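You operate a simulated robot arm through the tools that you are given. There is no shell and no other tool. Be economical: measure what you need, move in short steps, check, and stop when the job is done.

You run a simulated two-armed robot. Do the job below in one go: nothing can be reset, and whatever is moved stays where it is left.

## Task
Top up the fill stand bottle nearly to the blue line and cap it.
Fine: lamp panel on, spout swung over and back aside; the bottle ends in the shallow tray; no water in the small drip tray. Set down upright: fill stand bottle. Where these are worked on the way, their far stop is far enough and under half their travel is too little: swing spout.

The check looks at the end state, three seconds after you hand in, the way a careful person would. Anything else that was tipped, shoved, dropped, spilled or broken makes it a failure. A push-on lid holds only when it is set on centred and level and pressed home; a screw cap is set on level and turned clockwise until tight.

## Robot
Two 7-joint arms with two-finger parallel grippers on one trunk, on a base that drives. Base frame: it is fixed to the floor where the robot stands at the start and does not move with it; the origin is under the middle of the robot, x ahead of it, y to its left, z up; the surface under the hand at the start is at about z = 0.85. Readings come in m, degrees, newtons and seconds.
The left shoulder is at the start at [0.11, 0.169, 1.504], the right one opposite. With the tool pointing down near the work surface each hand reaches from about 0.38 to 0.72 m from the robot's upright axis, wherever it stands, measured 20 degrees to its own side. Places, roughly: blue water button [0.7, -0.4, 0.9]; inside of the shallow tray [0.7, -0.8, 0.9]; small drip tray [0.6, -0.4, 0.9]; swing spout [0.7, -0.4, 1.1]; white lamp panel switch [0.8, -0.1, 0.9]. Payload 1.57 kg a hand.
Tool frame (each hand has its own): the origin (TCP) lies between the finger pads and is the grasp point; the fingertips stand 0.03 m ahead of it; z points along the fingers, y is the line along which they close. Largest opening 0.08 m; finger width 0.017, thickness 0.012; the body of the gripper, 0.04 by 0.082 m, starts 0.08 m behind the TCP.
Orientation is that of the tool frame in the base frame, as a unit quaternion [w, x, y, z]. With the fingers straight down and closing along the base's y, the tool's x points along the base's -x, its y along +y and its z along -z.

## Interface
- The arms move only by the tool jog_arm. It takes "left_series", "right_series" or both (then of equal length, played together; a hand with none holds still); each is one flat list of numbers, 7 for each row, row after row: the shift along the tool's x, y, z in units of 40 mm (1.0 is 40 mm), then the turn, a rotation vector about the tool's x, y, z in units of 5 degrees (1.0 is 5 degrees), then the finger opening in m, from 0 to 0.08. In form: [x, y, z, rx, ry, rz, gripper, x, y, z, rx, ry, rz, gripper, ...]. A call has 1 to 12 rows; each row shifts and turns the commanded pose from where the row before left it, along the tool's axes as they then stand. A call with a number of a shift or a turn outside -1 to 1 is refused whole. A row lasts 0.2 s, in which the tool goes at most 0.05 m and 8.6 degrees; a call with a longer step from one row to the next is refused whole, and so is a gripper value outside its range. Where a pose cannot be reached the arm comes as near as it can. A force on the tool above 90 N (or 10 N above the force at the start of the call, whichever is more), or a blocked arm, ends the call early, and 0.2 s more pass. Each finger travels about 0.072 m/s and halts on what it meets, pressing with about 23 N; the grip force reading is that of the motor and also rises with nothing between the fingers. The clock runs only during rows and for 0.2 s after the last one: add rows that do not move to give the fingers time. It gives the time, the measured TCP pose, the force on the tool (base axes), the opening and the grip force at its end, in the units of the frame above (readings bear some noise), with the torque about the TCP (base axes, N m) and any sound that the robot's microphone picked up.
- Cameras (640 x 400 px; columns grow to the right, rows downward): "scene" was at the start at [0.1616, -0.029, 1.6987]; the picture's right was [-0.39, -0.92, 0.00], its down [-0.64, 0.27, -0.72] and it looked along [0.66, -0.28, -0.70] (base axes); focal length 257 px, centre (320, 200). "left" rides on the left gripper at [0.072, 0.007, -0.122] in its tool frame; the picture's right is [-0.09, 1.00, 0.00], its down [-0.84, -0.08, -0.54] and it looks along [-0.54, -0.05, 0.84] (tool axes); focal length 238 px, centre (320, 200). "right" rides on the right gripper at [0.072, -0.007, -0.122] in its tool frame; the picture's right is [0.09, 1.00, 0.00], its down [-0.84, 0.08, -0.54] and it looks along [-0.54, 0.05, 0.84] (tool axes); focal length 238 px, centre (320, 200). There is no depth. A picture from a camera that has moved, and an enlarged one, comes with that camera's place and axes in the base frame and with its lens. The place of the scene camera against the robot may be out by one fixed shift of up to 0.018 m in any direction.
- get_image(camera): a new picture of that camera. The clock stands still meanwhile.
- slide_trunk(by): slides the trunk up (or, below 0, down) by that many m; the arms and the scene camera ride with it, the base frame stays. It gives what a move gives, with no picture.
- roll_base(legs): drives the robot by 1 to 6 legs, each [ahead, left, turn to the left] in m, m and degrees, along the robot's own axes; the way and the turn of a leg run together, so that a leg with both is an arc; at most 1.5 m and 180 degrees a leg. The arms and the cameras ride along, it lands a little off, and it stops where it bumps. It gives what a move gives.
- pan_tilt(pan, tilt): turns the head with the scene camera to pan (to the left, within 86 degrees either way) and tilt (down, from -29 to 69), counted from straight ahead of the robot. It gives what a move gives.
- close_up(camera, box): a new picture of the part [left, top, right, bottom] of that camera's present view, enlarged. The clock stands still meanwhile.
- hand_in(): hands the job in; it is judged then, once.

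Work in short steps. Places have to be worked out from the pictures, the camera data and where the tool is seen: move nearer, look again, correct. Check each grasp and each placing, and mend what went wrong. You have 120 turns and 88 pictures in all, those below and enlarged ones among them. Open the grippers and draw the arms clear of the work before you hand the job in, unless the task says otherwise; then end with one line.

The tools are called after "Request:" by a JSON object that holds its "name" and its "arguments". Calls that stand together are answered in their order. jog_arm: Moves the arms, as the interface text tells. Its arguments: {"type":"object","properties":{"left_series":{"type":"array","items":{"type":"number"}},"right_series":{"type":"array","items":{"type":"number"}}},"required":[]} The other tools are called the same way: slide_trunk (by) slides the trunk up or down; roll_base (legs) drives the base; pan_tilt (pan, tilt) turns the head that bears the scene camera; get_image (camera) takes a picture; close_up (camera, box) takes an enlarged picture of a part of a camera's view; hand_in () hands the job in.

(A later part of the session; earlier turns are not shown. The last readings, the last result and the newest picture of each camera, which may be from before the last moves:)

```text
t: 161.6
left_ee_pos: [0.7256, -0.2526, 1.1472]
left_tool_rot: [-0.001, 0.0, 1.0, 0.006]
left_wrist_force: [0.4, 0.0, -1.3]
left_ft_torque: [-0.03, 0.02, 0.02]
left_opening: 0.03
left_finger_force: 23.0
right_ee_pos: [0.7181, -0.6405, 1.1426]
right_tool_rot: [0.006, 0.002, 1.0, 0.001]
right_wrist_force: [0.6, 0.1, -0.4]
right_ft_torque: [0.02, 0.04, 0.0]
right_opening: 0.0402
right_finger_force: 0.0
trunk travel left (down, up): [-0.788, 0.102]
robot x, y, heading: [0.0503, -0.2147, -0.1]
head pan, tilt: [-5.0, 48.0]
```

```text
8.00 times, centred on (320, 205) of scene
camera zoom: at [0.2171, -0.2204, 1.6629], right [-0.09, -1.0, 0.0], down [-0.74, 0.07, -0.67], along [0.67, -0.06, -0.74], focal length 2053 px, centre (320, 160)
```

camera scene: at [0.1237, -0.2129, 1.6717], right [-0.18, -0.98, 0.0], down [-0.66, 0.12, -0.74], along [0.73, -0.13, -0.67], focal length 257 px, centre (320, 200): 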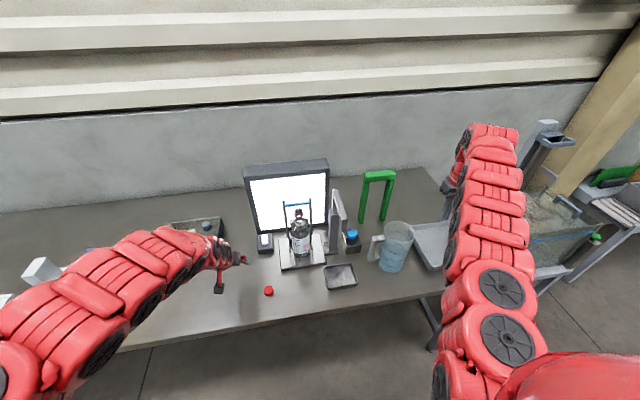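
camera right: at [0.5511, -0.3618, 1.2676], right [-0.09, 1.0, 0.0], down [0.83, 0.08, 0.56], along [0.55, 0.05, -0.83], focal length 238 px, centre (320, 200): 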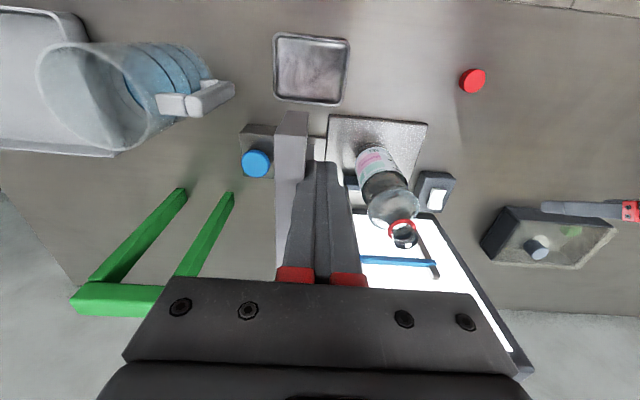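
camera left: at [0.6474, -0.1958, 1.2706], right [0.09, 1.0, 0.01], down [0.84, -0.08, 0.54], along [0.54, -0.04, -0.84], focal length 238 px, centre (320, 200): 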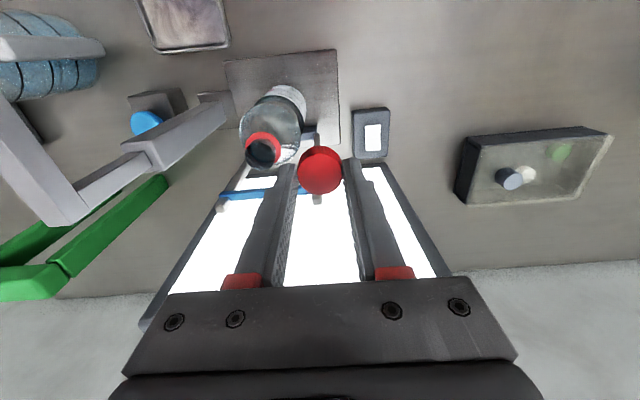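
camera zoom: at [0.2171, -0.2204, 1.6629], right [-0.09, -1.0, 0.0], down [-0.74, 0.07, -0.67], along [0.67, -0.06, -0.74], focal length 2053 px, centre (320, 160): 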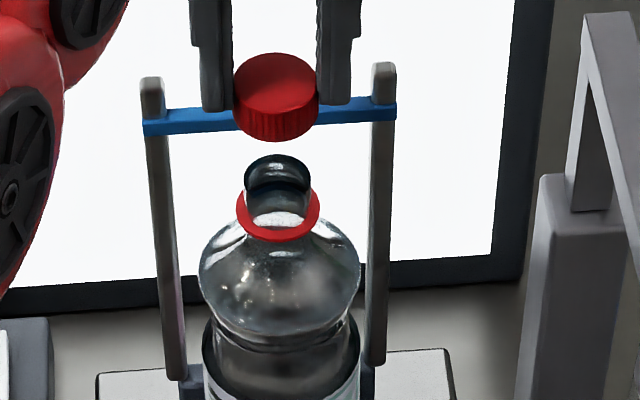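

Both cameras agree: the mouth lies 8.5 mm nearer the robot and 1 mm to the left of the cap's axis. I correct that, level the small tilt, and come down 1.6 cm.

Request:
{"name": "jog_arm", "arguments": {"left_series": [0.21, 0.025, 0, 0.14, 0, 0, 0, 0, 0, 0.2, 0, 0, 0, 0, 0, 0, 0.2, 0, 0, 0, 0, 0, 0, 0, 0, 0, 0, 0]}}

Request:
{"name": "close_up", "arguments": {"camera": "left", "box": [250, 100, 390, 200]}}

Request:
{"name": "close_up", "arguments": {"camera": "scene", "box": [295, 180, 345, 230]}}

```text
t: 162.6
left_ee_pos: [0.7148, -0.2509, 1.1333]
left_tool_rot: [0.0, 0.0, 1.0, -0.001]
left_wrist_force: [-0.2, 0.1, 0.0]
left_ft_torque: [-0.05, 0.01, 0.0]
left_opening: 0.0293
left_finger_force: 22.6
right_ee_pos: [0.7165, -0.6386, 1.145]
right_tool_rot: [0.009, 0.002, 1.0, 0.0]
right_wrist_force: [0.1, 0.0, -0.4]
right_ft_torque: [-0.01, -0.02, 0.0]
right_opening: 0.0402
right_finger_force: 0.0
trunk travel left (down, up): [-0.788, 0.102]
robot x, y, heading: [0.0475, -0.2145, -0.2]
head pan, tilt: [-5.0, 48.0]
```

```text
4.00 times, centred on (320, 150) of left
camera zoom: at [0.6443, -0.2446, 1.2547], right [0.09, 1.0, 0.0], down [0.84, -0.08, 0.54], along [0.54, -0.05, -0.84], focal length 953 px, centre (320, 400)
```

zoom: 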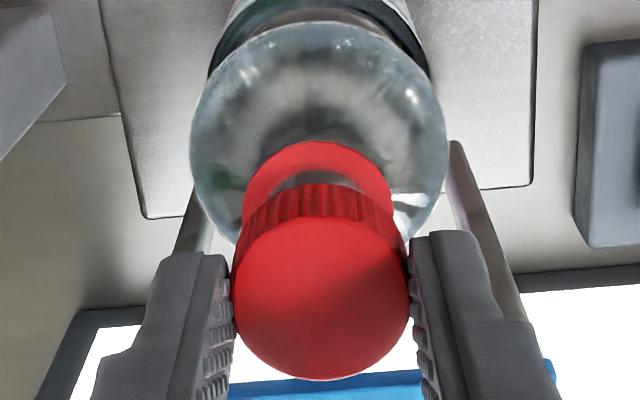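

```text
8.00 times, centred on (320, 205) of scene
camera zoom: at [0.2146, -0.2194, 1.6632], right [-0.09, -1.0, 0.0], down [-0.74, 0.07, -0.67], along [0.67, -0.06, -0.74], focal length 2053 px, centre (320, 160)
```

zoom: 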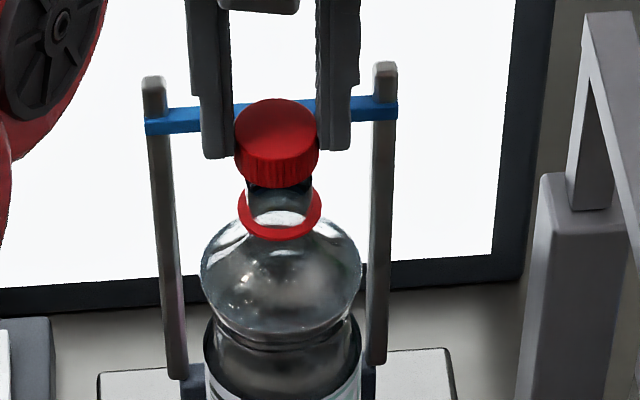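

Both cameras now say the mouth is 3.6 mm farther in +x and 0.7 mm to the right. I correct this and descend to just above contact, then gently touch down.

Request:
{"name": "jog_arm", "arguments": {"left_series": [-0.09, -0.018, 0, 0, 0, 0, 0, 0, 0, 0.15, 0, 0, 0, 0, 0, 0, 0.15, 0, 0, 0, 0, 0, 0, 0.06, 0, 0, 0, 0, 0, 0, 0.06, 0, 0, 0, 0, 0, 0, 0, 0, 0, 0, 0]}}

Request:
{"name": "close_up", "arguments": {"camera": "scene", "box": [295, 180, 345, 230]}}

```text
t: 164.0
left_ee_pos: [0.7205, -0.2535, 1.1158]
left_tool_rot: [0.0, 0.001, 1.0, -0.001]
left_wrist_force: [0.9, -0.2, 0.3]
left_ft_torque: [0.02, 0.0, -0.02]
left_opening: 0.0297
left_finger_force: 22.9
right_ee_pos: [0.7171, -0.6397, 1.1449]
right_tool_rot: [0.008, 0.002, 1.0, 0.0]
right_wrist_force: [-0.2, 1.1, 0.1]
right_ft_torque: [0.0, 0.02, -0.03]
right_opening: 0.0398
right_finger_force: 0.1
trunk travel left (down, up): [-0.788, 0.102]
robot x, y, heading: [0.0494, -0.2132, -0.2]
head pan, tilt: [-5.0, 48.0]
```

```text
8.00 times, centred on (320, 205) of scene
camera zoom: at [0.2148, -0.2196, 1.6632], right [-0.09, -1.0, 0.0], down [-0.74, 0.07, -0.67], along [0.67, -0.06, -0.74], focal length 2053 px, centre (320, 160)
```

zoom: 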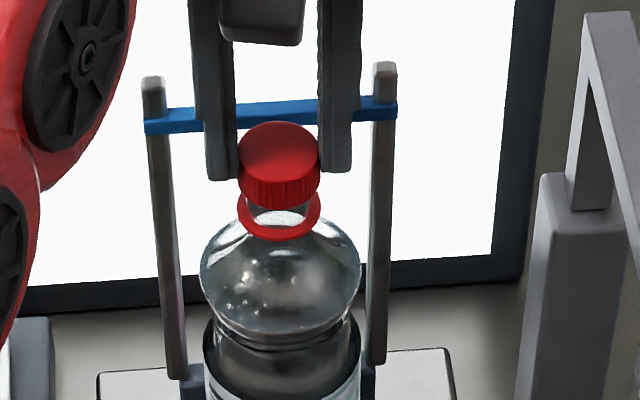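

The cap is aligned over the neck with no force yet. I descend another 5 mm in small steps and read the force.

Request:
{"name": "jog_arm", "arguments": {"left_series": [0, 0, 0.04, 0, 0, 0, 0, 0, 0, 0.04, 0, 0, 0, 0, 0, 0, 0.04, 0, 0, 0, 0, 0, 0, 0, 0, 0, 0, 0]}}

```text
t: 165.0
left_ee_pos: [0.7204, -0.2521, 1.1112]
left_tool_rot: [0.0, 0.0, 1.0, -0.001]
left_wrist_force: [0.6, 0.1, 0.7]
left_ft_torque: [-0.01, -0.01, 0.0]
left_opening: 0.0297
left_finger_force: 23.5
right_ee_pos: [0.7166, -0.6381, 1.1444]
right_tool_rot: [0.008, 0.001, 1.0, 0.001]
right_wrist_force: [0.1, -0.3, -0.3]
right_ft_torque: [0.01, -0.01, -0.01]
right_opening: 0.0399
right_finger_force: 0.0
trunk travel left (down, up): [-0.788, 0.102]
robot x, y, heading: [0.0501, -0.2141, -0.1]
head pan, tilt: [-5.0, 48.0]
```

Request:
{"name": "jog_arm", "arguments": {"left_series": [0, 0, 0.04, 0, 0, 0, 0, 0, 0, 0.04, 0, 0, 0, 0, 0, 0, 0.04, 0, 0, 0, 0, 0, 0, 0, 0, 0, 0, 0]}}

Request:
{"name": "close_up", "arguments": {"camera": "scene", "box": [295, 180, 345, 230]}}

```text
t: 166.0
left_ee_pos: [0.7202, -0.253, 1.1068]
left_tool_rot: [0.0, 0.001, 1.0, -0.001]
left_wrist_force: [0.7, 0.3, 4.6]
left_ft_torque: [0.06, -0.03, 0.01]
left_opening: 0.0297
left_finger_force: 22.6
right_ee_pos: [0.7175, -0.6397, 1.1452]
right_tool_rot: [0.007, 0.001, 1.0, 0.0]
right_wrist_force: [-0.2, -0.3, 0.4]
right_ft_torque: [-0.02, 0.01, -0.03]
right_opening: 0.0397
right_finger_force: 0.1
trunk travel left (down, up): [-0.788, 0.102]
robot x, y, heading: [0.0519, -0.2118, -0.3]
head pan, tilt: [-5.0, 48.0]
```

```text
8.00 times, centred on (320, 205) of scene
camera zoom: at [0.2144, -0.2195, 1.6633], right [-0.09, -1.0, 0.0], down [-0.74, 0.07, -0.67], along [0.67, -0.06, -0.74], focal length 2053 px, centre (320, 160)
```

zoom: 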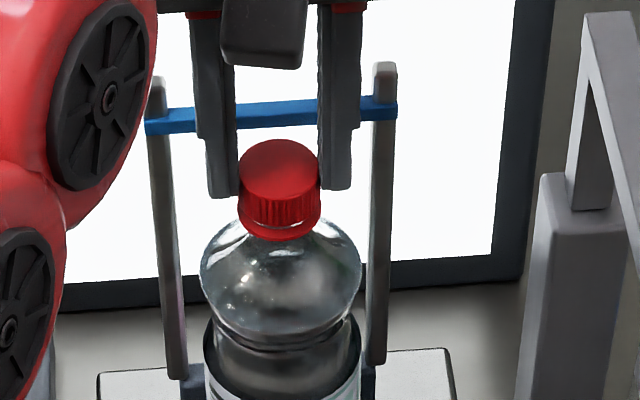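

The cap has settled on the thread (4.6 N, level, centred). I turn clockwise 60° with slight down-feed and read the torque.

Request:
{"name": "jog_arm", "arguments": {"left_series": [0, 0, 0.005, 0, 0, 1, 0, 0, 0, 0.005, 0, 0, 1, 0, 0, 0, 0.005, 0, 0, 1, 0, 0, 0, 0.005, 0, 0, 1, 0, 0, 0, 0.005, 0, 0, 1, 0, 0, 0, 0.005, 0, 0, 1, 0, 0, 0, 0.005, 0, 0, 1, 0, 0, 0, 0.005, 0, 0, 1, 0, 0, 0, 0.005, 0, 0, 1, 0, 0, 0, 0.005, 0, 0, 1, 0, 0, 0, 0.005, 0, 0, 1, 0, 0, 0, 0.005, 0, 0, 1, 0]}}

Request:
{"name": "close_up", "arguments": {"camera": "scene", "box": [290, 180, 350, 260]}}

```text
t: 168.6
left_ee_pos: [0.718, -0.2529, 1.1055]
left_tool_rot: [0.003, 0.501, 0.865, 0.0]
left_wrist_force: [3.5, 1.2, 21.4]
left_ft_torque: [0.03, -0.13, -0.02]
left_opening: 0.0295
left_finger_force: 22.9
right_ee_pos: [0.7159, -0.6383, 1.1473]
right_tool_rot: [0.009, 0.002, 1.0, 0.0]
right_wrist_force: [0.0, -0.2, -0.1]
right_ft_torque: [0.02, 0.01, 0.01]
right_opening: 0.0401
right_finger_force: 0.0
trunk travel left (down, up): [-0.788, 0.102]
robot x, y, heading: [0.0476, -0.218, -0.0]
head pan, tilt: [-5.0, 48.0]
```

```text
5.00 times, centred on (320, 220) of scene
camera zoom: at [0.2123, -0.2191, 1.6635], right [-0.09, -1.0, 0.0], down [-0.74, 0.07, -0.67], along [0.67, -0.06, -0.74], focal length 1283 px, centre (320, 100)
```

zoom: 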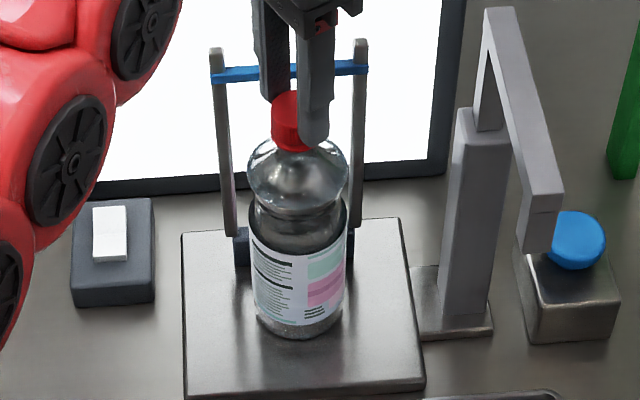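

It turned 60° clockwise and the bottle did not rotate (label unchanged). I continue another 60° without extra feed.

Request:
{"name": "jog_arm", "arguments": {"left_series": [0, 0, 0, 0, 0, 1, 0, 0, 0, 0, 0, 0, 1, 0, 0, 0, 0, 0, 0, 1, 0, 0, 0, 0, 0, 0, 1, 0, 0, 0, 0, 0, 0, 1, 0, 0, 0, 0, 0, 0, 1, 0, 0, 0, 0, 0, 0, 1, 0, 0, 0, 0, 0, 0, 1, 0, 0, 0, 0, 0, 0, 1, 0, 0, 0, 0, 0, 0, 1, 0, 0, 0, 0, 0, 0, 1, 0, 0, 0, 0, 0, 0, 1, 0]}}

```text
t: 171.2
left_ee_pos: [0.7173, -0.2521, 1.1045]
left_tool_rot: [0.001, 0.867, 0.499, 0.0]
left_wrist_force: [3.0, 0.9, 15.6]
left_ft_torque: [0.13, -0.18, 0.0]
left_opening: 0.0299
left_finger_force: 23.0
right_ee_pos: [0.716, -0.6397, 1.1467]
right_tool_rot: [0.008, 0.002, 1.0, 0.0]
right_wrist_force: [0.4, -0.9, 0.6]
right_ft_torque: [0.02, 0.0, 0.03]
right_opening: 0.04
right_finger_force: 0.1
trunk travel left (down, up): [-0.788, 0.102]
robot x, y, heading: [0.0496, -0.2149, -0.1]
head pan, tilt: [-5.0, 48.0]
```

The force is easing as the cap threads down, with 120° turned. I continue 60° more.

Request:
{"name": "jog_arm", "arguments": {"left_series": [0, 0, 0.003, 0, 0, 1, 0, 0, 0, 0.003, 0, 0, 1, 0, 0, 0, 0.003, 0, 0, 1, 0, 0, 0, 0.003, 0, 0, 1, 0, 0, 0, 0.003, 0, 0, 1, 0, 0, 0, 0.003, 0, 0, 1, 0, 0, 0, 0.003, 0, 0, 1, 0, 0, 0, 0.003, 0, 0, 1, 0, 0, 0, 0.003, 0, 0, 1, 0, 0, 0, 0.003, 0, 0, 1, 0, 0, 0, 0.003, 0, 0, 1, 0, 0, 0, 0.003, 0, 0, 1, 0]}}

Request:
{"name": "close_up", "arguments": {"camera": "scene", "box": [290, 180, 350, 260]}}

```text
t: 173.8
left_ee_pos: [0.7179, -0.253, 1.1044]
left_tool_rot: [0.0, 1.0, -0.002, 0.001]
left_wrist_force: [3.2, -0.3, 17.2]
left_ft_torque: [0.03, -0.12, -0.01]
left_opening: 0.0298
left_finger_force: 22.6
right_ee_pos: [0.7154, -0.639, 1.1459]
right_tool_rot: [0.008, 0.002, 1.0, 0.0]
right_wrist_force: [0.6, -0.5, 0.0]
right_ft_torque: [-0.02, 0.0, 0.01]
right_opening: 0.04
right_finger_force: 0.1
trunk travel left (down, up): [-0.788, 0.102]
robot x, y, heading: [0.0491, -0.2171, -0.2]
head pan, tilt: [-5.0, 48.0]
```

```text
5.00 times, centred on (320, 220) of scene
camera zoom: at [0.2129, -0.2196, 1.6634], right [-0.09, -1.0, 0.0], down [-0.74, 0.07, -0.67], along [0.67, -0.06, -0.74], focal length 1283 px, centre (320, 100)
```

zoom: 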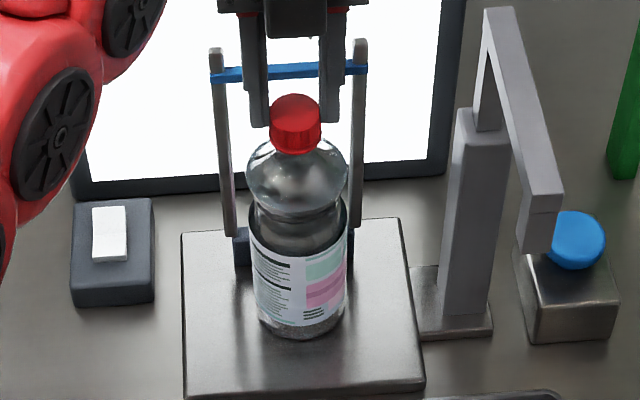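

180° so far with no stopping torque yet. I go on another 60°.

Request:
{"name": "jog_arm", "arguments": {"left_series": [0, 0, 0.003, 0, 0, 1, 0, 0, 0, 0.003, 0, 0, 1, 0, 0, 0, 0.003, 0, 0, 1, 0, 0, 0, 0.003, 0, 0, 1, 0, 0, 0, 0.003, 0, 0, 1, 0, 0, 0, 0.003, 0, 0, 1, 0, 0, 0, 0.003, 0, 0, 1, 0, 0, 0, 0.003, 0, 0, 1, 0, 0, 0, 0.003, 0, 0, 1, 0, 0, 0, 0.003, 0, 0, 1, 0, 0, 0, 0.003, 0, 0, 1, 0, 0, 0, 0.003, 0, 0, 1, 0]}}

Request:
{"name": "close_up", "arguments": {"camera": "scene", "box": [290, 180, 350, 260]}}

```text
t: 176.4
left_ee_pos: [0.7168, -0.2526, 1.1021]
left_tool_rot: [0.002, 0.981, -0.196, 0.001]
left_wrist_force: [2.6, -1.8, 13.5]
left_ft_torque: [-0.06, 0.0, -0.01]
left_opening: 0.0296
left_finger_force: 22.9
left hand out of reach, approached as far as the arm can: row 6, 7, 8, 9, 10, 11, 12
right_ee_pos: [0.7166, -0.6403, 1.1447]
right_tool_rot: [0.009, 0.001, 1.0, 0.0]
right_wrist_force: [-0.2, 0.0, -0.1]
right_ft_torque: [-0.02, 0.02, -0.03]
right_opening: 0.0402
right_finger_force: 0.0
trunk travel left (down, up): [-0.788, 0.102]
robot x, y, heading: [0.0505, -0.2157, -0.2]
head pan, tilt: [-5.0, 48.0]
```

```text
5.00 times, centred on (320, 220) of scene
camera zoom: at [0.2131, -0.2197, 1.6634], right [-0.09, -1.0, 0.0], down [-0.74, 0.07, -0.67], along [0.67, -0.06, -0.74], focal length 1283 px, centre (320, 100)
```

zoom: 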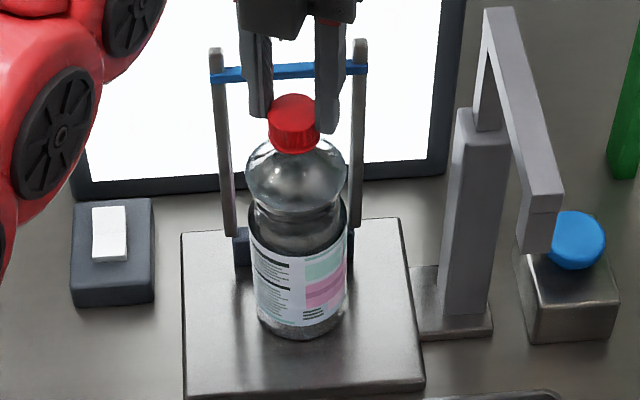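

The wrist limit is reached at about 203°, and the cap is down about 4.5 mm. I open, turn the hand back, and regrip to continue.

Request:
{"name": "jog_arm", "arguments": {"left_series": [0, 0, 0, 0, 0, 0, 0.048, 0, 0, 0, 0, 0, 0, 0.048, 0, 0, 0, 0, 0, -1, 0.048, 0, 0, 0, 0, 0, -1, 0.048, 0, 0, 0, 0, 0, -1, 0.048, 0, 0, 0, 0, 0, -1, 0.048, 0, 0, 0, 0, 0, -1, 0.048, 0, 0, 0, 0, 0, -1, 0.048, 0, 0, 0, 0, 0, -1, 0.048, 0, 0, 0, 0, 0, -1, 0.048, 0, 0, 0, 0, 0, -1, 0.048, 0, 0, 0, 0, 0, -1, 0.048]}}

Request:
{"name": "close_up", "arguments": {"camera": "scene", "box": [300, 185, 340, 225]}}

```text
t: 179.0
left_ee_pos: [0.7189, -0.253, 1.102]
left_tool_rot: [0.001, 0.971, 0.238, 0.001]
left_wrist_force: [0.5, 0.7, 0.3]
left_ft_torque: [0.02, -0.01, 0.0]
left_opening: 0.0481
left_finger_force: 0.0
right_ee_pos: [0.7163, -0.6397, 1.1454]
right_tool_rot: [0.007, 0.002, 1.0, 0.0]
right_wrist_force: [0.4, -0.2, 0.6]
right_ft_torque: [0.0, 0.01, 0.04]
right_opening: 0.04
right_finger_force: 0.0
trunk travel left (down, up): [-0.788, 0.102]
robot x, y, heading: [0.0498, -0.2171, -0.0]
head pan, tilt: [-5.0, 48.0]
```

```text
10.00 times, centred on (320, 205) of scene
camera zoom: at [0.2148, -0.2196, 1.6632], right [-0.09, -1.0, 0.0], down [-0.74, 0.07, -0.67], along [0.67, -0.06, -0.74], focal length 2566 px, centre (320, 150)
```

zoom: 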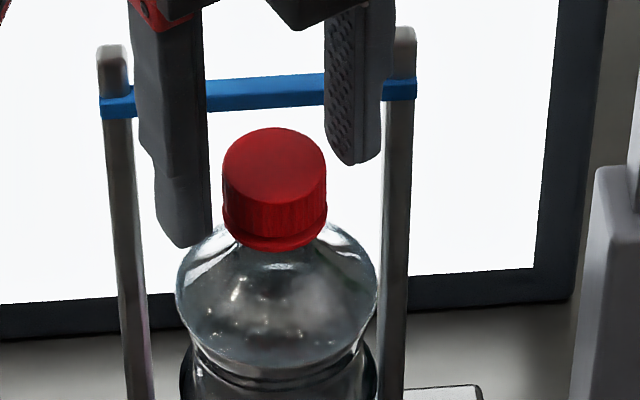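

The cap sits level, its skirt nearly on the ring. I turn the open hand back 150° and regrip.

Request:
{"name": "jog_arm", "arguments": {"left_series": [0, 0, 0, 0, 0, -1, 0.048, 0, 0, 0, 0, 0, -1, 0.048, 0, 0, 0, 0, 0, -1, 0.048, 0, 0, 0, 0, 0, -1, 0.048, 0, 0, 0, 0, 0, -1, 0.048, 0, 0, 0, 0, 0, -1, 0.048, 0, 0, 0, 0, 0, -1, 0.048, 0, 0, 0, 0, 0, -1, 0.048, 0, 0, 0, 0, 0, -1, 0.048, 0, 0, 0, 0, 0, -1, 0.048, 0, 0, 0, 0, 0, -1, 0.048, 0, 0, 0, 0, 0, -1, 0.048]}}

Request:
{"name": "jog_arm", "arguments": {"left_series": [0, 0, 0, 0, 0, -1, 0.048, 0, 0, 0, 0, 0, -1, 0.048, 0, 0, 0, 0, 0, -1, 0.048, 0, 0, 0, 0, 0, -1, 0.048, 0, 0, 0, 0, 0, -1, 0.048, 0, 0, 0, 0, 0, -1, 0.048, 0, 0, 0, 0, 0, -1, 0.048, 0, 0, 0, 0, 0, -1, 0.048, 0, 0, 0, 0, 0, -1, 0.048, 0, 0, 0, 0, 0, -1, 0.048, 0, 0, 0, 0, 0, -1, 0.048, 0, 0, 0, 0, 0, -1, 0.048]}}

Request:
{"name": "jog_arm", "arguments": {"left_series": [0, 0, 0, 0, 0, -1, 0.048, 0, 0, 0, 0, 0, -1, 0.048, 0, 0, 0, 0, 0, -1, 0.048, 0, 0, 0, 0, 0, -1, 0.048, 0, 0, 0, 0, 0, -1, 0.048, 0, 0, 0, 0, 0, -1, 0.048, 0, 0, 0, 0, 0, 0, 0, 0, 0, 0, 0, 0, 0, 0, 0, 0, 0, 0, 0, 0, 0]}}

```text
t: 181.6
left_ee_pos: [0.7193, -0.2528, 1.1021]
left_tool_rot: [0.001, 0.722, 0.692, 0.0]
left_wrist_force: [1.7, -0.8, -0.1]
left_ft_torque: [-0.03, -0.03, 0.0]
left_opening: 0.0479
left_finger_force: 0.0
right_ee_pos: [0.717, -0.6391, 1.1454]
right_tool_rot: [0.008, 0.002, 1.0, 0.001]
right_wrist_force: [0.1, -0.5, -0.6]
right_ft_torque: [0.03, -0.03, 0.02]
right_opening: 0.0399
right_finger_force: 0.1
trunk travel left (down, up): [-0.788, 0.102]
robot x, y, heading: [0.0496, -0.2147, 0.2]
head pan, tilt: [-5.0, 48.0]
```

```text
t: 184.2
left_ee_pos: [0.7191, -0.2517, 1.101]
left_tool_rot: [0.001, 0.28, 0.96, -0.002]
left_wrist_force: [-1.2, 0.3, 0.0]
left_ft_torque: [-0.02, -0.01, 0.01]
left_opening: 0.0478
left_finger_force: 0.1
right_ee_pos: [0.7175, -0.6391, 1.1446]
right_tool_rot: [0.008, 0.001, 1.0, -0.001]
right_wrist_force: [0.2, 0.2, -0.3]
right_ft_torque: [0.01, -0.02, 0.0]
right_opening: 0.0401
right_finger_force: 0.0
trunk travel left (down, up): [-0.788, 0.102]
robot x, y, heading: [0.0494, -0.2152, -0.2]
head pan, tilt: [-5.0, 48.0]
```

```text
t: 186.2
left_ee_pos: [0.7195, -0.2532, 1.1002]
left_tool_rot: [-0.001, 0.023, 1.0, 0.0]
left_wrist_force: [-0.4, -0.8, 0.1]
left_ft_torque: [-0.06, -0.03, 0.01]
left_opening: 0.0296
left_finger_force: 23.1
right_ee_pos: [0.7176, -0.6403, 1.1459]
right_tool_rot: [0.007, 0.002, 1.0, 0.0]
right_wrist_force: [0.1, -0.9, -0.4]
right_ft_torque: [0.02, -0.01, -0.02]
right_opening: 0.0399
right_finger_force: 0.0
trunk travel left (down, up): [-0.788, 0.102]
robot x, y, heading: [0.0501, -0.2133, -0.1]
head pan, tilt: [-5.0, 48.0]
```

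Regripped at about 0° yaw with no side force. I turn 60° clockwise with light down-feed and read the torque.

Request:
{"name": "jog_arm", "arguments": {"left_series": [0, 0, 0.01, 0, 0, 1, 0, 0, 0, 0.01, 0, 0, 1, 0, 0, 0, 0.01, 0, 0, 1, 0, 0, 0, 0.01, 0, 0, 1, 0, 0, 0, 0.005, 0, 0, 1, 0, 0, 0, 0.005, 0, 0, 1, 0, 0, 0, 0.005, 0, 0, 1, 0, 0, 0, 0.005, 0, 0, 1, 0, 0, 0, 0.005, 0, 0, 1, 0, 0, 0, 0.005, 0, 0, 1, 0, 0, 0, 0.005, 0, 0, 1, 0, 0, 0, 0.005, 0, 0, 1, 0]}}

```text
t: 188.8
left_ee_pos: [0.718, -0.2521, 1.0996]
left_tool_rot: [0.002, 0.52, 0.854, 0.0]
left_wrist_force: [2.9, 0.3, 20.2]
left_ft_torque: [-0.03, -0.12, 0.04]
left_opening: 0.0296
left_finger_force: 23.3
right_ee_pos: [0.7135, -0.6394, 1.1465]
right_tool_rot: [0.008, 0.001, 1.0, -0.001]
right_wrist_force: [0.9, 0.8, 0.3]
right_ft_torque: [0.01, -0.01, 0.0]
right_opening: 0.0398
right_finger_force: 0.0
trunk travel left (down, up): [-0.788, 0.102]
robot x, y, heading: [0.0479, -0.2157, 0.0]
head pan, tilt: [-5.0, 48.0]
```

Request:
{"name": "jog_arm", "arguments": {"left_series": [0, 0, 0, 0, 0, 1, 0, 0, 0, 0, 0, 0, 1, 0, 0, 0, 0, 0, 0, 1, 0, 0, 0, 0, 0, 0, 1, 0, 0, 0, 0, 0, 0, 1, 0, 0, 0, 0, 0, 0, 1, 0, 0, 0, 0, 0, 0, 1, 0, 0, 0, 0, 0, 0, 1, 0, 0, 0, 0, 0, 0, 1, 0, 0, 0, 0, 0, 0, 1, 0, 0, 0, 0, 0, 0, 1, 0, 0, 0, 0, 0, 0, 1, 0]}}

Request:
{"name": "close_up", "arguments": {"camera": "scene", "box": [290, 180, 350, 260]}}

```text
t: 191.4
left_ee_pos: [0.7178, -0.2521, 1.0988]
left_tool_rot: [0.001, 0.877, 0.48, -0.001]
left_wrist_force: [-1.8, 0.0, 13.8]
left_ft_torque: [-0.04, 0.07, 0.15]
left_opening: 0.0293
left_finger_force: 22.8
right_ee_pos: [0.7156, -0.6383, 1.1461]
right_tool_rot: [0.009, 0.002, 1.0, 0.0]
right_wrist_force: [0.7, 0.6, -0.6]
right_ft_torque: [0.0, -0.02, -0.02]
right_opening: 0.0401
right_finger_force: 0.1
trunk travel left (down, up): [-0.788, 0.102]
robot x, y, heading: [0.0531, -0.2108, 0.1]
head pan, tilt: [-5.0, 48.0]
```

```text
5.00 times, centred on (320, 220) of scene
camera zoom: at [0.2123, -0.2195, 1.6634], right [-0.09, -1.0, 0.0], down [-0.74, 0.07, -0.67], along [0.67, -0.06, -0.74], focal length 1283 px, centre (320, 100)
```

zoom: 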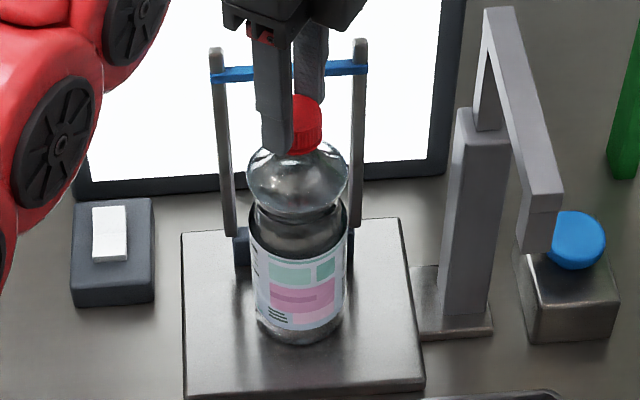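

Torque has risen to 0.15 N·m and the bottle has started to turn with the cap, so it is tightening. I press harder for grip on the plate and turn a bit more to see if it is home.

Request:
{"name": "jog_arm", "arguments": {"left_series": [0, 0, 0.04, 0, 0, 0, 0, 0, 0, 0.04, 0, 0, 0, 0, 0, 0, 0.04, 0, 0, 0, 0, 0, 0, 0, 0, 0, 1, 0, 0, 0, 0, 0, 0, 1, 0, 0, 0, 0, 0, 0, 1, 0, 0, 0, 0, 0, 0, 1, 0, 0, 0, 0, 0, 0, 1, 0, 0, 0, 0, 0, 0, 1, 0]}}

Request:
{"name": "close_up", "arguments": {"camera": "scene", "box": [290, 180, 350, 260]}}

```text
t: 193.4
left_ee_pos: [0.7173, -0.2528, 1.0946]
left_tool_rot: [0.002, 0.972, 0.236, 0.0]
left_wrist_force: [-1.7, -0.1, 16.4]
left_ft_torque: [-0.03, 0.09, 0.18]
left_opening: 0.0294
left_finger_force: 23.6
right_ee_pos: [0.7144, -0.6381, 1.1453]
right_tool_rot: [0.008, 0.002, 1.0, 0.0]
right_wrist_force: [-0.1, -0.3, -0.1]
right_ft_torque: [-0.01, 0.0, 0.04]
right_opening: 0.0401
right_finger_force: 0.1
trunk travel left (down, up): [-0.788, 0.102]
robot x, y, heading: [0.0488, -0.2145, 0.0]
head pan, tilt: [-5.0, 48.0]
```

```text
5.00 times, centred on (320, 220) of scene
camera zoom: at [0.2123, -0.2195, 1.6634], right [-0.09, -1.0, 0.0], down [-0.74, 0.07, -0.67], along [0.67, -0.06, -0.74], focal length 1283 px, centre (320, 100)
```

zoom: 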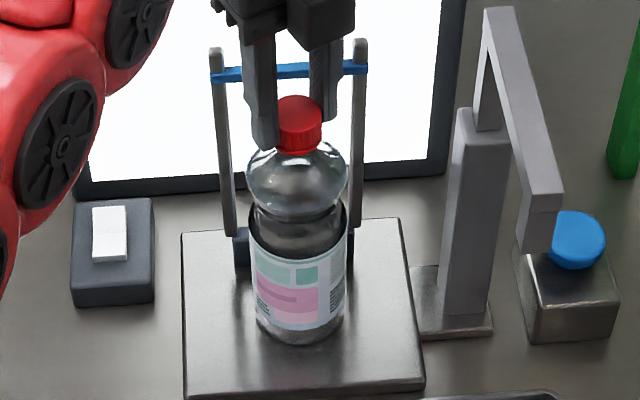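

The cap now turns only together with the bottle at 0.18 N·m, so it is tight. I release it, raise the left hand straight up, then move it well to the left.

Request:
{"name": "jog_arm", "arguments": {"left_series": [0, 0, 0, 0, 0, 0, 0.05, 0, 0, 0, 0, 0, 0, 0.05, 0, 0, -0.5, 0, 0, 0, 0.05, 0, 0, -0.7, 0, 0, 0, 0.05, 0, 0, -0.8, 0, 0, 0, 0.05, 0, 0, -0.8, 0, 0, 0, 0.05]}}

Request:
{"name": "close_up", "arguments": {"camera": "scene", "box": [270, 170, 370, 270]}}

```text
t: 194.8
left_ee_pos: [0.7184, -0.2521, 1.2057]
left_tool_rot: [0.0, 0.972, 0.237, 0.0]
left_wrist_force: [0.8, -1.0, -0.1]
left_ft_torque: [-0.03, 0.04, -0.02]
left_opening: 0.0498
left_finger_force: 0.0
right_ee_pos: [0.7164, -0.64, 1.1455]
right_tool_rot: [0.008, 0.002, 1.0, 0.001]
right_wrist_force: [-0.1, -0.4, -0.8]
right_ft_torque: [-0.03, -0.01, -0.01]
right_opening: 0.0399
right_finger_force: 0.0
trunk travel left (down, up): [-0.788, 0.102]
robot x, y, heading: [0.0498, -0.2176, -0.1]
head pan, tilt: [-5.0, 48.0]
```

```text
4.00 times, centred on (320, 220) of scene
camera zoom: at [0.2144, -0.22, 1.6632], right [-0.09, -1.0, 0.0], down [-0.74, 0.07, -0.67], along [0.67, -0.06, -0.74], focal length 1027 px, centre (320, 120)
```

zoom: 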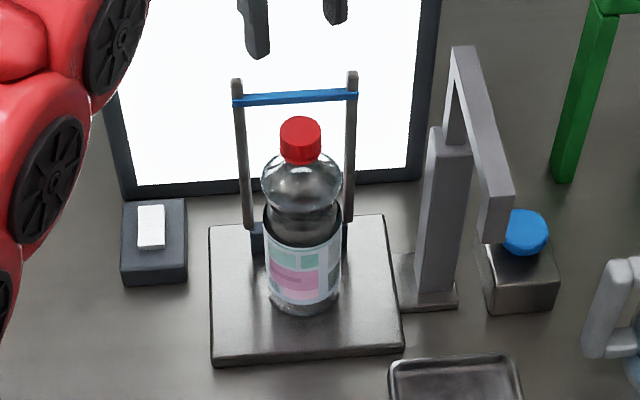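

The bottle stands upright and capped. The left hand moves off to the left at height while the right hand rises and opens.

Request:
{"name": "jog_arm", "arguments": {"left_series": [0.461, -0.888, 0, 0, 0, 0, 0.05, 0.461, -0.888, 0, 0, 0, 0, 0.05, 0.461, -0.888, 0, 0, 0, 0, 0.05, 0.461, -0.888, 0, 0, 0, 0, 0.05, 0.461, -0.888, 0, 0, 0, 0, 0.05, 0.461, -0.888, 0, 0, 0, 0, 0.05, 0.461, -0.888, 0, 0, 0, 0, 0.05, 0.461, -0.888, 0, 0, 0, 0, 0.05, 0.461, -0.888, 0, 0, 0, 0, 0.05], "right_series": [0, 0, -0.7, 0, 0, 0, 0.06, 0, 0, -0.7, 0, 0, 0, 0.06, 0, 0, -0.6, 0, 0, 0, 0.06, 0, 0, 0, 0, 0, 0, 0.06, 0, 0, 0, 0, 0, 0, 0.06, 0, 0.8, 0, 0, 0, 0, 0.06, 0, 0.8, 0, 0, 0, 0, 0.06, 0, 0.8, 0, 0, 0, 0, 0.06, 0, 0.8, 0, 0, 0, 0, 0.06]}}

```text
t: 196.8
left_ee_pos: [0.7201, 0.1109, 1.2038]
left_tool_rot: [0.001, 0.972, 0.236, 0.0]
left_wrist_force: [-0.4, 1.5, -0.2]
left_ft_torque: [-0.04, 0.02, -0.01]
left_opening: 0.0499
left_finger_force: 0.1
right_ee_pos: [0.7113, -0.5104, 1.2242]
right_tool_rot: [0.008, 0.002, 1.0, -0.001]
right_wrist_force: [-0.7, 0.5, 0.0]
right_ft_torque: [-0.04, -0.03, -0.03]
right_opening: 0.06
right_finger_force: 0.0
right hand out of reach, approached as far as the arm can: row 3
trunk travel left (down, up): [-0.788, 0.102]
robot x, y, heading: [0.0498, -0.2173, -0.3]
head pan, tilt: [-5.0, 48.0]
```

Right hand crosses above the spout to over the cap.

Request:
{"name": "jog_arm", "arguments": {"right_series": [-0.03, 0.92, 0, 0, 0.18, 0, 0.06, -0.03, 0.92, 0, 0, 0, 0, 0.06, -0.03, 0.92, 0, 0, 0, 0, 0.06, -0.03, 0.92, 0, 0, 0, 0, 0.06, -0.02, 0.92, 0, 0, 0, 0, 0.06, -0.02, 0.92, 0, 0, 0, 0, 0.06, 0, 0.92, 0, 0, 0, 0, 0.06, 0, 0, 0, 0, 0, 0, 0.06]}}

Request:
{"name": "get_image", "arguments": {"camera": "right"}}

```text
t: 198.6
left_ee_pos: [0.7205, 0.1064, 1.2041]
left_tool_rot: [0.001, 0.972, 0.237, 0.0]
left_wrist_force: [0.4, -0.5, 1.0]
left_ft_torque: [0.02, 0.02, 0.0]
left_opening: 0.0499
left_finger_force: 0.0
right_ee_pos: [0.7185, -0.2558, 1.2261]
right_tool_rot: [0.0, 0.001, 1.0, 0.001]
right_wrist_force: [-0.2, 0.0, -0.2]
right_ft_torque: [0.02, 0.01, 0.02]
right_opening: 0.0599
right_finger_force: 0.2
trunk travel left (down, up): [-0.788, 0.102]
robot x, y, heading: [0.0461, -0.2142, -0.2]
head pan, tilt: [-5.0, 48.0]
```

```text
5 pictures are left
camera right: at [0.6458, -0.2628, 1.3471], right [-0.09, 1.0, 0.0], down [0.84, 0.07, 0.54], along [0.54, 0.05, -0.84], focal length 238 px, centre (320, 200)
```

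right: 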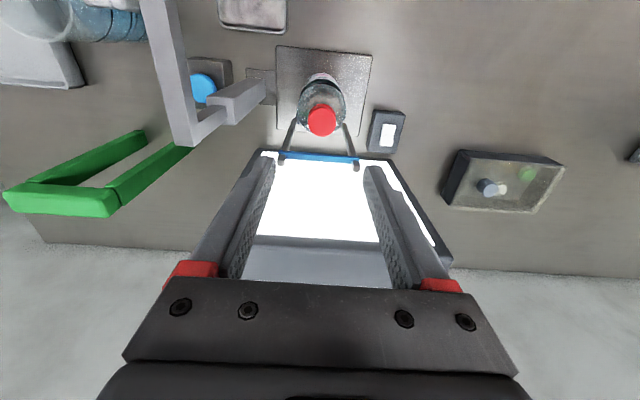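

The cap is at about (0.715,-0.254), right below the open fingers. I descend to TCP z≈1.088 and close on the cap and ring.

Request:
{"name": "jog_arm", "arguments": {"right_series": [0.05, 0.05, 0.8, 0, 0, 0, 0.06, 0, 0, 0.8, 0, 0, 0, 0.06, 0, 0, 0.8, 0, 0, 0, 0.06, 0, 0, 0.6, 0, 0, 0, 0.06, 0, 0, 0.45, 0, 0, 0, 0.06, 0, 0, 0, 0, 0, 0, 0.06, 0, 0, 0, 0, 0, 0, 0, 0, 0, 0, 0, 0, 0, 0, 0, 0, 0, 0, 0, 0, 0]}}

```text
t: 200.6
left_ee_pos: [0.7198, 0.107, 1.2041]
left_tool_rot: [0.001, 0.972, 0.236, 0.0]
left_wrist_force: [0.4, -0.8, -0.7]
left_ft_torque: [-0.01, 0.02, 0.02]
left_opening: 0.0498
left_finger_force: 0.0
right_ee_pos: [0.7169, -0.2534, 1.0877]
right_tool_rot: [0.0, 0.003, 1.0, -0.001]
right_wrist_force: [0.6, -0.5, -0.3]
right_ft_torque: [-0.05, 0.01, 0.01]
right_opening: 0.0299
right_finger_force: 22.8
trunk travel left (down, up): [-0.788, 0.102]
robot x, y, heading: [0.0533, -0.2138, -0.1]
head pan, tilt: [-5.0, 48.0]
```

The cap is gripped (0.0299). I lift 3 cm slowly and check the weight.

Request:
{"name": "jog_arm", "arguments": {"right_series": [0, 0, -0.15, 0, 0, 0, 0, 0, 0, -0.3, 0, 0, 0, 0, 0, 0, -0.3, 0, 0, 0, 0, 0, 0, 0, 0, 0, 0, 0]}}

Request:
{"name": "close_up", "arguments": {"camera": "scene", "box": [260, 150, 400, 290]}}

```text
t: 201.6
left_ee_pos: [0.7216, 0.1068, 1.2047]
left_tool_rot: [0.001, 0.972, 0.237, 0.0]
left_wrist_force: [0.7, -1.0, 0.4]
left_ft_torque: [0.01, -0.01, -0.02]
left_opening: 0.0502
left_finger_force: 0.1
right_ee_pos: [0.718, -0.2517, 1.1166]
right_tool_rot: [0.0, 0.001, 1.0, 0.0]
right_wrist_force: [0.1, 0.0, -6.2]
right_ft_torque: [-0.03, 0.0, -0.04]
right_opening: 0.0298
right_finger_force: 22.8
trunk travel left (down, up): [-0.788, 0.102]
robot x, y, heading: [0.0499, -0.2178, 0.1]
head pan, tilt: [-5.0, 48.0]
```

```text
2.86 times, centred on (330, 220) of scene
camera zoom: at [0.2157, -0.2193, 1.663], right [-0.09, -1.0, 0.0], down [-0.74, 0.07, -0.67], along [0.67, -0.06, -0.74], focal length 733 px, centre (291, 143)
```

zoom: 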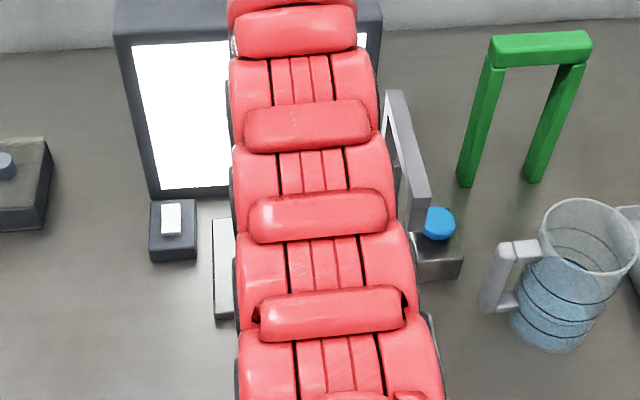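

The weight reads 6.2 N, so the bottle hangs from its cap firmly. I lift it another 7.5 cm, then back off off the table edge slowly.

Request:
{"name": "jog_arm", "arguments": {"right_series": [0, 0, -0.4, 0, 0, 0, 0, 0, 0, -0.5, 0, 0, 0, 0, 0, 0, -0.5, 0, 0, 0, 0, 0, 0, -0.45, 0, 0, 0, 0, 0, 0, 0, 0, 0, 0, 0]}}

Request:
{"name": "roll_base", "arguments": {"legs": [[-0.16, 0, 0], [-0.17, 0, 0]]}}

```text
t: 202.8
left_ee_pos: [0.7215, 0.1069, 1.2044]
left_tool_rot: [0.001, 0.972, 0.237, -0.001]
left_wrist_force: [-0.3, -0.3, -1.2]
left_ft_torque: [0.0, -0.04, 0.01]
left_opening: 0.0501
left_finger_force: 0.1
right_ee_pos: [0.7176, -0.252, 1.1895]
right_tool_rot: [0.001, 0.002, 1.0, 0.001]
right_wrist_force: [-0.4, -0.4, -5.1]
right_ft_torque: [0.02, 0.0, -0.01]
right_opening: 0.0296
right_finger_force: 23.1
trunk travel left (down, up): [-0.788, 0.102]
robot x, y, heading: [0.0516, -0.2145, 0.1]
head pan, tilt: [-5.0, 48.0]
```

```text
t: 205.3
left_ee_pos: [0.3943, 0.108, 1.203]
left_tool_rot: [0.0, 0.972, 0.237, -0.002]
left_wrist_force: [-0.2, 0.5, -0.9]
left_ft_torque: [0.0, 0.03, 0.0]
left_opening: 0.0499
left_finger_force: 0.1
right_ee_pos: [0.3913, -0.2516, 1.1891]
right_tool_rot: [0.0, 0.002, 1.0, 0.0]
right_wrist_force: [0.5, 0.3, -4.2]
right_ft_torque: [-0.02, 0.02, 0.03]
right_opening: 0.0296
right_finger_force: 23.0
trunk travel left (down, up): [-0.788, 0.102]
robot x, y, heading: [-0.2789, -0.2166, 0.1]
head pan, tilt: [-5.0, 48.0]
```

Still held. I shift the base right, then move the hand right relative to the robot.

Request:
{"name": "roll_base", "arguments": {"legs": [[0, -0.285, 0]]}}

Request:
{"name": "jog_arm", "arguments": {"right_series": [0, -0.6, 0, 0, 0, 0, 0, 0, -0.7, 0, 0, 0, 0, 0, 0, -0.7, 0, 0, 0, 0, 0, 0, -0.7, 0, 0, 0, 0, 0, 0, -0.7, 0, 0, 0, 0, 0, 0, -0.7, 0, 0, 0, 0, 0, 0, -0.7, 0, 0, 0, 0, 0, 0, -0.7, 0, 0, 0, 0, 0, 0, -0.7, 0, 0, 0, 0, 0, 0, 0, 0, 0, 0, 0]}}

Request:
{"name": "pan_tilt", "arguments": {"pan": -25, "tilt": 42}}

Request:
{"name": "get_image", "arguments": {"camera": "scene"}}

```text
t: 207.3
left_ee_pos: [0.3923, -0.1756, 1.2051]
left_tool_rot: [0.001, 0.971, 0.239, -0.001]
left_wrist_force: [0.2, -0.2, -0.2]
left_ft_torque: [-0.02, -0.03, 0.0]
left_opening: 0.0502
left_finger_force: 0.1
right_ee_pos: [0.3888, -0.5354, 1.1907]
right_tool_rot: [0.0, 0.001, 1.0, 0.0]
right_wrist_force: [0.0, 0.8, -5.4]
right_ft_torque: [0.01, -0.01, 0.02]
right_opening: 0.0296
right_finger_force: 22.5
trunk travel left (down, up): [-0.788, 0.102]
robot x, y, heading: [-0.2795, -0.5012, 0.0]
head pan, tilt: [-5.0, 48.0]
```

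```text
refused: series must hold 7 numbers for each row
```

```text
t: 208.1
left_ee_pos: [0.3928, -0.1766, 1.2032]
left_tool_rot: [0.001, 0.971, 0.238, 0.0]
left_wrist_force: [0.4, -0.1, 0.0]
left_ft_torque: [0.04, 0.02, 0.0]
left_opening: 0.0501
left_finger_force: 0.0
right_ee_pos: [0.3895, -0.536, 1.1906]
right_tool_rot: [-0.001, 0.001, 1.0, 0.0]
right_wrist_force: [-0.6, -0.2, -5.6]
right_ft_torque: [0.0, 0.02, 0.0]
right_opening: 0.0296
right_finger_force: 22.8
trunk travel left (down, up): [-0.788, 0.102]
robot x, y, heading: [-0.277, -0.4992, 0.0]
head pan, tilt: [-25.0, 42.0]
```

```text
3 pictures are left
camera scene: at [-0.1154, -0.5324, 1.6716], right [-0.42, -0.91, 0.0], down [-0.61, 0.28, -0.74], along [0.67, -0.31, -0.67], focal length 257 px, centre (320, 200)
```

scene: 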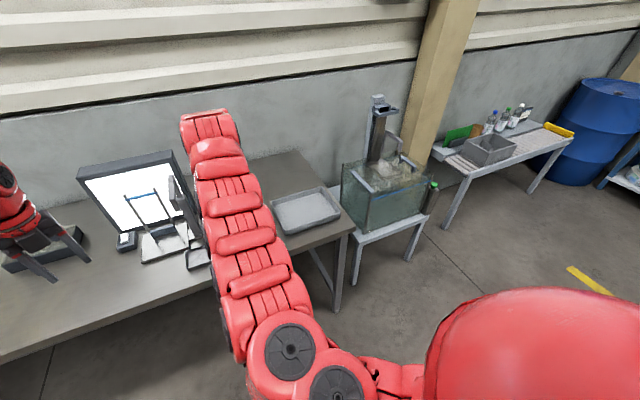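

The tray spans about x 0.53–0.73, y -0.69…-0.93, so I target (0.635,-0.80). I redo the sideways hand move.

Request:
{"name": "jog_arm", "arguments": {"right_series": [0, -0.6, 0, 0, 0, 0, 0, 0, -0.75, 0, 0, 0, 0, 0, 0, -0.75, 0, 0, 0, 0, 0, 0, -0.75, 0, 0, 0, 0, 0, 0, -0.75, 0, 0, 0, 0, 0, 0, -0.75, 0, 0, 0, 0, 0, 0, -0.75, 0, 0, 0, 0, 0, 0, -0.75, 0, 0, 0, 0, 0, 0, -0.75, 0, 0, 0, 0, 0, 0, 0, 0, 0, 0, 0, 0]}}

```text
t: 210.3
left_ee_pos: [0.392, -0.1759, 1.2049]
left_tool_rot: [0.002, 0.971, 0.239, -0.001]
left_wrist_force: [0.0, 0.7, -1.1]
left_ft_torque: [-0.04, 0.02, 0.0]
left_opening: 0.0499
left_finger_force: 0.0
right_ee_pos: [0.3883, -0.7995, 1.1904]
right_tool_rot: [0.0, 0.001, 1.0, 0.0]
right_wrist_force: [-0.2, 0.4, -5.3]
right_ft_torque: [0.01, -0.02, 0.01]
right_opening: 0.0297
right_finger_force: 22.8
trunk travel left (down, up): [-0.788, 0.102]
robot x, y, heading: [-0.276, -0.499, 0.2]
head pan, tilt: [-25.0, 42.0]
```

Now ahead 0.247 m, bringing the bottle over the tray (its base at about z 0.967, above the rim).

Request:
{"name": "roll_base", "arguments": {"legs": [[0.12, 0, 0], [0.127, 0, 0]]}}

Request:
{"name": "get_image", "arguments": {"camera": "scene"}}

```text
t: 212.4
left_ee_pos: [0.6399, -0.1758, 1.2052]
left_tool_rot: [0.001, 0.971, 0.238, 0.001]
left_wrist_force: [0.0, 0.3, -0.9]
left_ft_torque: [-0.03, -0.05, 0.0]
left_opening: 0.0497
left_finger_force: 0.0
right_ee_pos: [0.6371, -0.8012, 1.1912]
right_tool_rot: [0.001, 0.0, 1.0, 0.0]
right_wrist_force: [0.1, 0.4, -5.3]
right_ft_torque: [0.01, -0.01, 0.0]
right_opening: 0.0297
right_finger_force: 22.6
trunk travel left (down, up): [-0.788, 0.102]
robot x, y, heading: [-0.0324, -0.5003, 0.0]
head pan, tilt: [-25.0, 42.0]
```

```text
2 pictures are left
camera scene: at [0.1328, -0.5328, 1.6718], right [-0.42, -0.91, 0.0], down [-0.61, 0.28, -0.74], along [0.67, -0.31, -0.67], focal length 257 px, centre (320, 200)
```

scene: 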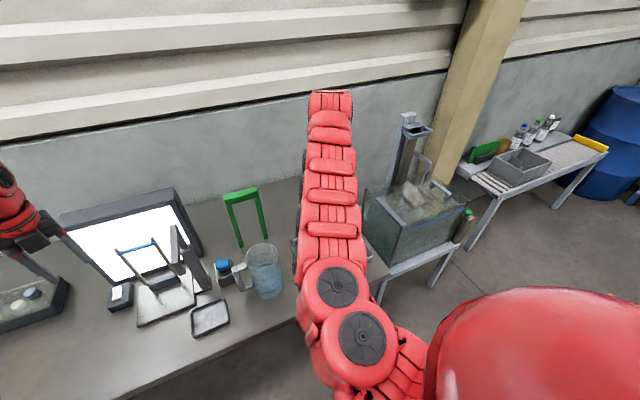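

I lower the bottle toward the tray floor, stopping about 1 cm above the expected contact.

Request:
{"name": "jog_arm", "arguments": {"right_series": [0, 0, 0.4, 0, 0, 0, 0, 0, 0, 0.5, 0, 0, 0, 0, 0, 0, 0.5, 0, 0, 0, 0, 0, 0, 0.5, 0, 0, 0, 0, 0, 0, 0.35, 0, 0, 0, 0, 0, 0, 0.15, 0, 0, 0, 0, 0, 0, 0, 0, 0, 0, 0]}}

```text
t: 214.0
left_ee_pos: [0.6423, -0.1765, 1.2046]
left_tool_rot: [0.001, 0.972, 0.237, -0.001]
left_wrist_force: [0.0, 0.2, 0.3]
left_ft_torque: [0.03, 0.0, -0.02]
left_opening: 0.0503
left_finger_force: 0.0
right_ee_pos: [0.6386, -0.8015, 1.0938]
right_tool_rot: [0.001, 0.002, 1.0, 0.0]
right_wrist_force: [-0.3, 0.4, -5.4]
right_ft_torque: [0.0, -0.01, 0.02]
right_opening: 0.0296
right_finger_force: 22.8
trunk travel left (down, up): [-0.788, 0.102]
robot x, y, heading: [-0.0254, -0.4977, 0.0]
head pan, tilt: [-25.0, 42.0]
```

Request:
{"name": "jog_arm", "arguments": {"right_series": [0, 0, 0.06, 0, 0, 0, 0, 0, 0, 0.06, 0, 0, 0, 0, 0, 0, 0.06, 0, 0, 0, 0, 0, 0, 0, 0, 0, 0, 0]}}

```text
t: 215.0
left_ee_pos: [0.6422, -0.1781, 1.2037]
left_tool_rot: [0.001, 0.971, 0.237, -0.001]
left_wrist_force: [0.3, 0.1, -0.5]
left_ft_torque: [0.0, 0.02, -0.01]
left_opening: 0.05
left_finger_force: 0.0
right_ee_pos: [0.6398, -0.8008, 1.086]
right_tool_rot: [0.0, 0.001, 1.0, 0.0]
right_wrist_force: [-0.7, 0.2, -5.2]
right_ft_torque: [-0.06, -0.01, 0.0]
right_opening: 0.0296
right_finger_force: 23.4
trunk travel left (down, up): [-0.788, 0.102]
robot x, y, heading: [-0.0322, -0.5006, 0.1]
head pan, tilt: [-25.0, 42.0]
```

No contact yet; I continue in the same small steps.

Request:
{"name": "jog_arm", "arguments": {"right_series": [0, 0, 0.05, 0, 0, 0, 0, 0, 0, 0.05, 0, 0, 0, 0, 0, 0, 0.05, 0, 0, 0, 0, 0, 0, 0, 0, 0, 0, 0]}}

```text
t: 216.0
left_ee_pos: [0.6407, -0.1768, 1.2034]
left_tool_rot: [0.0, 0.972, 0.237, -0.001]
left_wrist_force: [0.3, 0.3, -0.4]
left_ft_torque: [0.01, -0.02, 0.0]
left_opening: 0.0498
left_finger_force: 0.0
right_ee_pos: [0.6386, -0.8004, 1.0805]
right_tool_rot: [0.0, 0.001, 1.0, 0.0]
right_wrist_force: [-0.6, 0.1, -4.9]
right_ft_torque: [-0.01, -0.01, 0.0]
right_opening: 0.0294
right_finger_force: 23.0
trunk travel left (down, up): [-0.788, 0.102]
robot x, y, heading: [-0.0297, -0.5018, 0.3]
head pan, tilt: [-25.0, 42.0]
```

Request:
{"name": "jog_arm", "arguments": {"right_series": [0, 0, 0.04, 0, 0, 0, 0, 0, 0, 0.04, 0, 0, 0, 0, 0, 0, 0.04, 0, 0, 0, 0, 0, 0, 0, 0, 0, 0, 0]}}

```text
t: 217.0
left_ee_pos: [0.6407, -0.1761, 1.2043]
left_tool_rot: [0.001, 0.971, 0.238, 0.0]
left_wrist_force: [-0.5, 0.5, -0.5]
left_ft_torque: [-0.04, 0.03, -0.03]
left_opening: 0.0499
left_finger_force: 0.1
right_ee_pos: [0.6386, -0.8007, 1.0776]
right_tool_rot: [0.001, 0.001, 1.0, 0.0]
right_wrist_force: [2.8, -1.3, 14.6]
right_ft_torque: [-0.09, -0.07, 0.01]
right_opening: 0.0297
right_finger_force: 22.9
trunk travel left (down, up): [-0.788, 0.102]
robot x, y, heading: [-0.0289, -0.4984, -0.0]
head pan, tilt: [-25.0, 42.0]
```

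The bottle stands on the tray floor (force +14.6 N). I relieve the push, open, and rise straight up.

Request:
{"name": "jog_arm", "arguments": {"right_series": [0, 0, -0.05, 0, 0, 0, 0, 0, 0, 0, 0, 0, 0, 0.06, 0, 0, 0, 0, 0, 0, 0.06, 0, 0, 0, 0, 0, 0, 0.06, 0, 0, -0.5, 0, 0, 0, 0.06, 0, 0, -0.8, 0, 0, 0, 0.06, 0, 0, -0.8, 0, 0, 0, 0.06, 0, 0, -0.8, 0, 0, 0, 0.06]}}

Request:
{"name": "get_image", "arguments": {"camera": "right"}}

```text
t: 218.8
left_ee_pos: [0.6402, -0.176, 1.2039]
left_tool_rot: [0.001, 0.971, 0.238, 0.0]
left_wrist_force: [0.4, 0.0, 0.8]
left_ft_torque: [0.03, 0.0, 0.0]
left_opening: 0.0498
left_finger_force: 0.0
right_ee_pos: [0.6387, -0.7996, 1.1952]
right_tool_rot: [0.001, 0.0, 1.0, -0.001]
right_wrist_force: [-0.3, 0.0, -0.1]
right_ft_torque: [0.01, -0.07, -0.01]
right_opening: 0.0599
right_finger_force: 0.0
trunk travel left (down, up): [-0.788, 0.102]
robot x, y, heading: [-0.0257, -0.5002, -0.1]
head pan, tilt: [-25.0, 42.0]
```

```text
1 pictures are left
camera right: at [0.5652, -0.8078, 1.3173], right [-0.09, 1.0, 0.0], down [0.84, 0.08, 0.54], along [0.54, 0.05, -0.84], focal length 238 px, centre (320, 200)
```

right: 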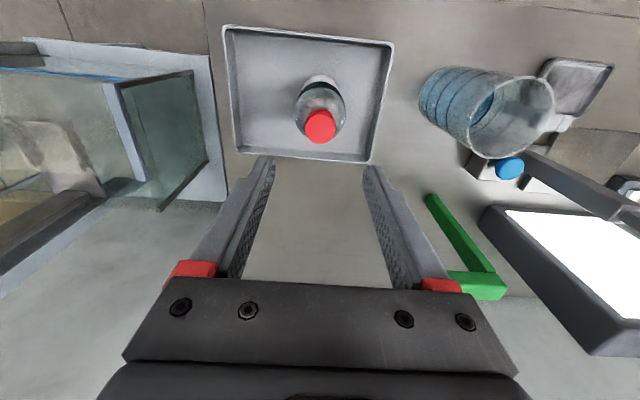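

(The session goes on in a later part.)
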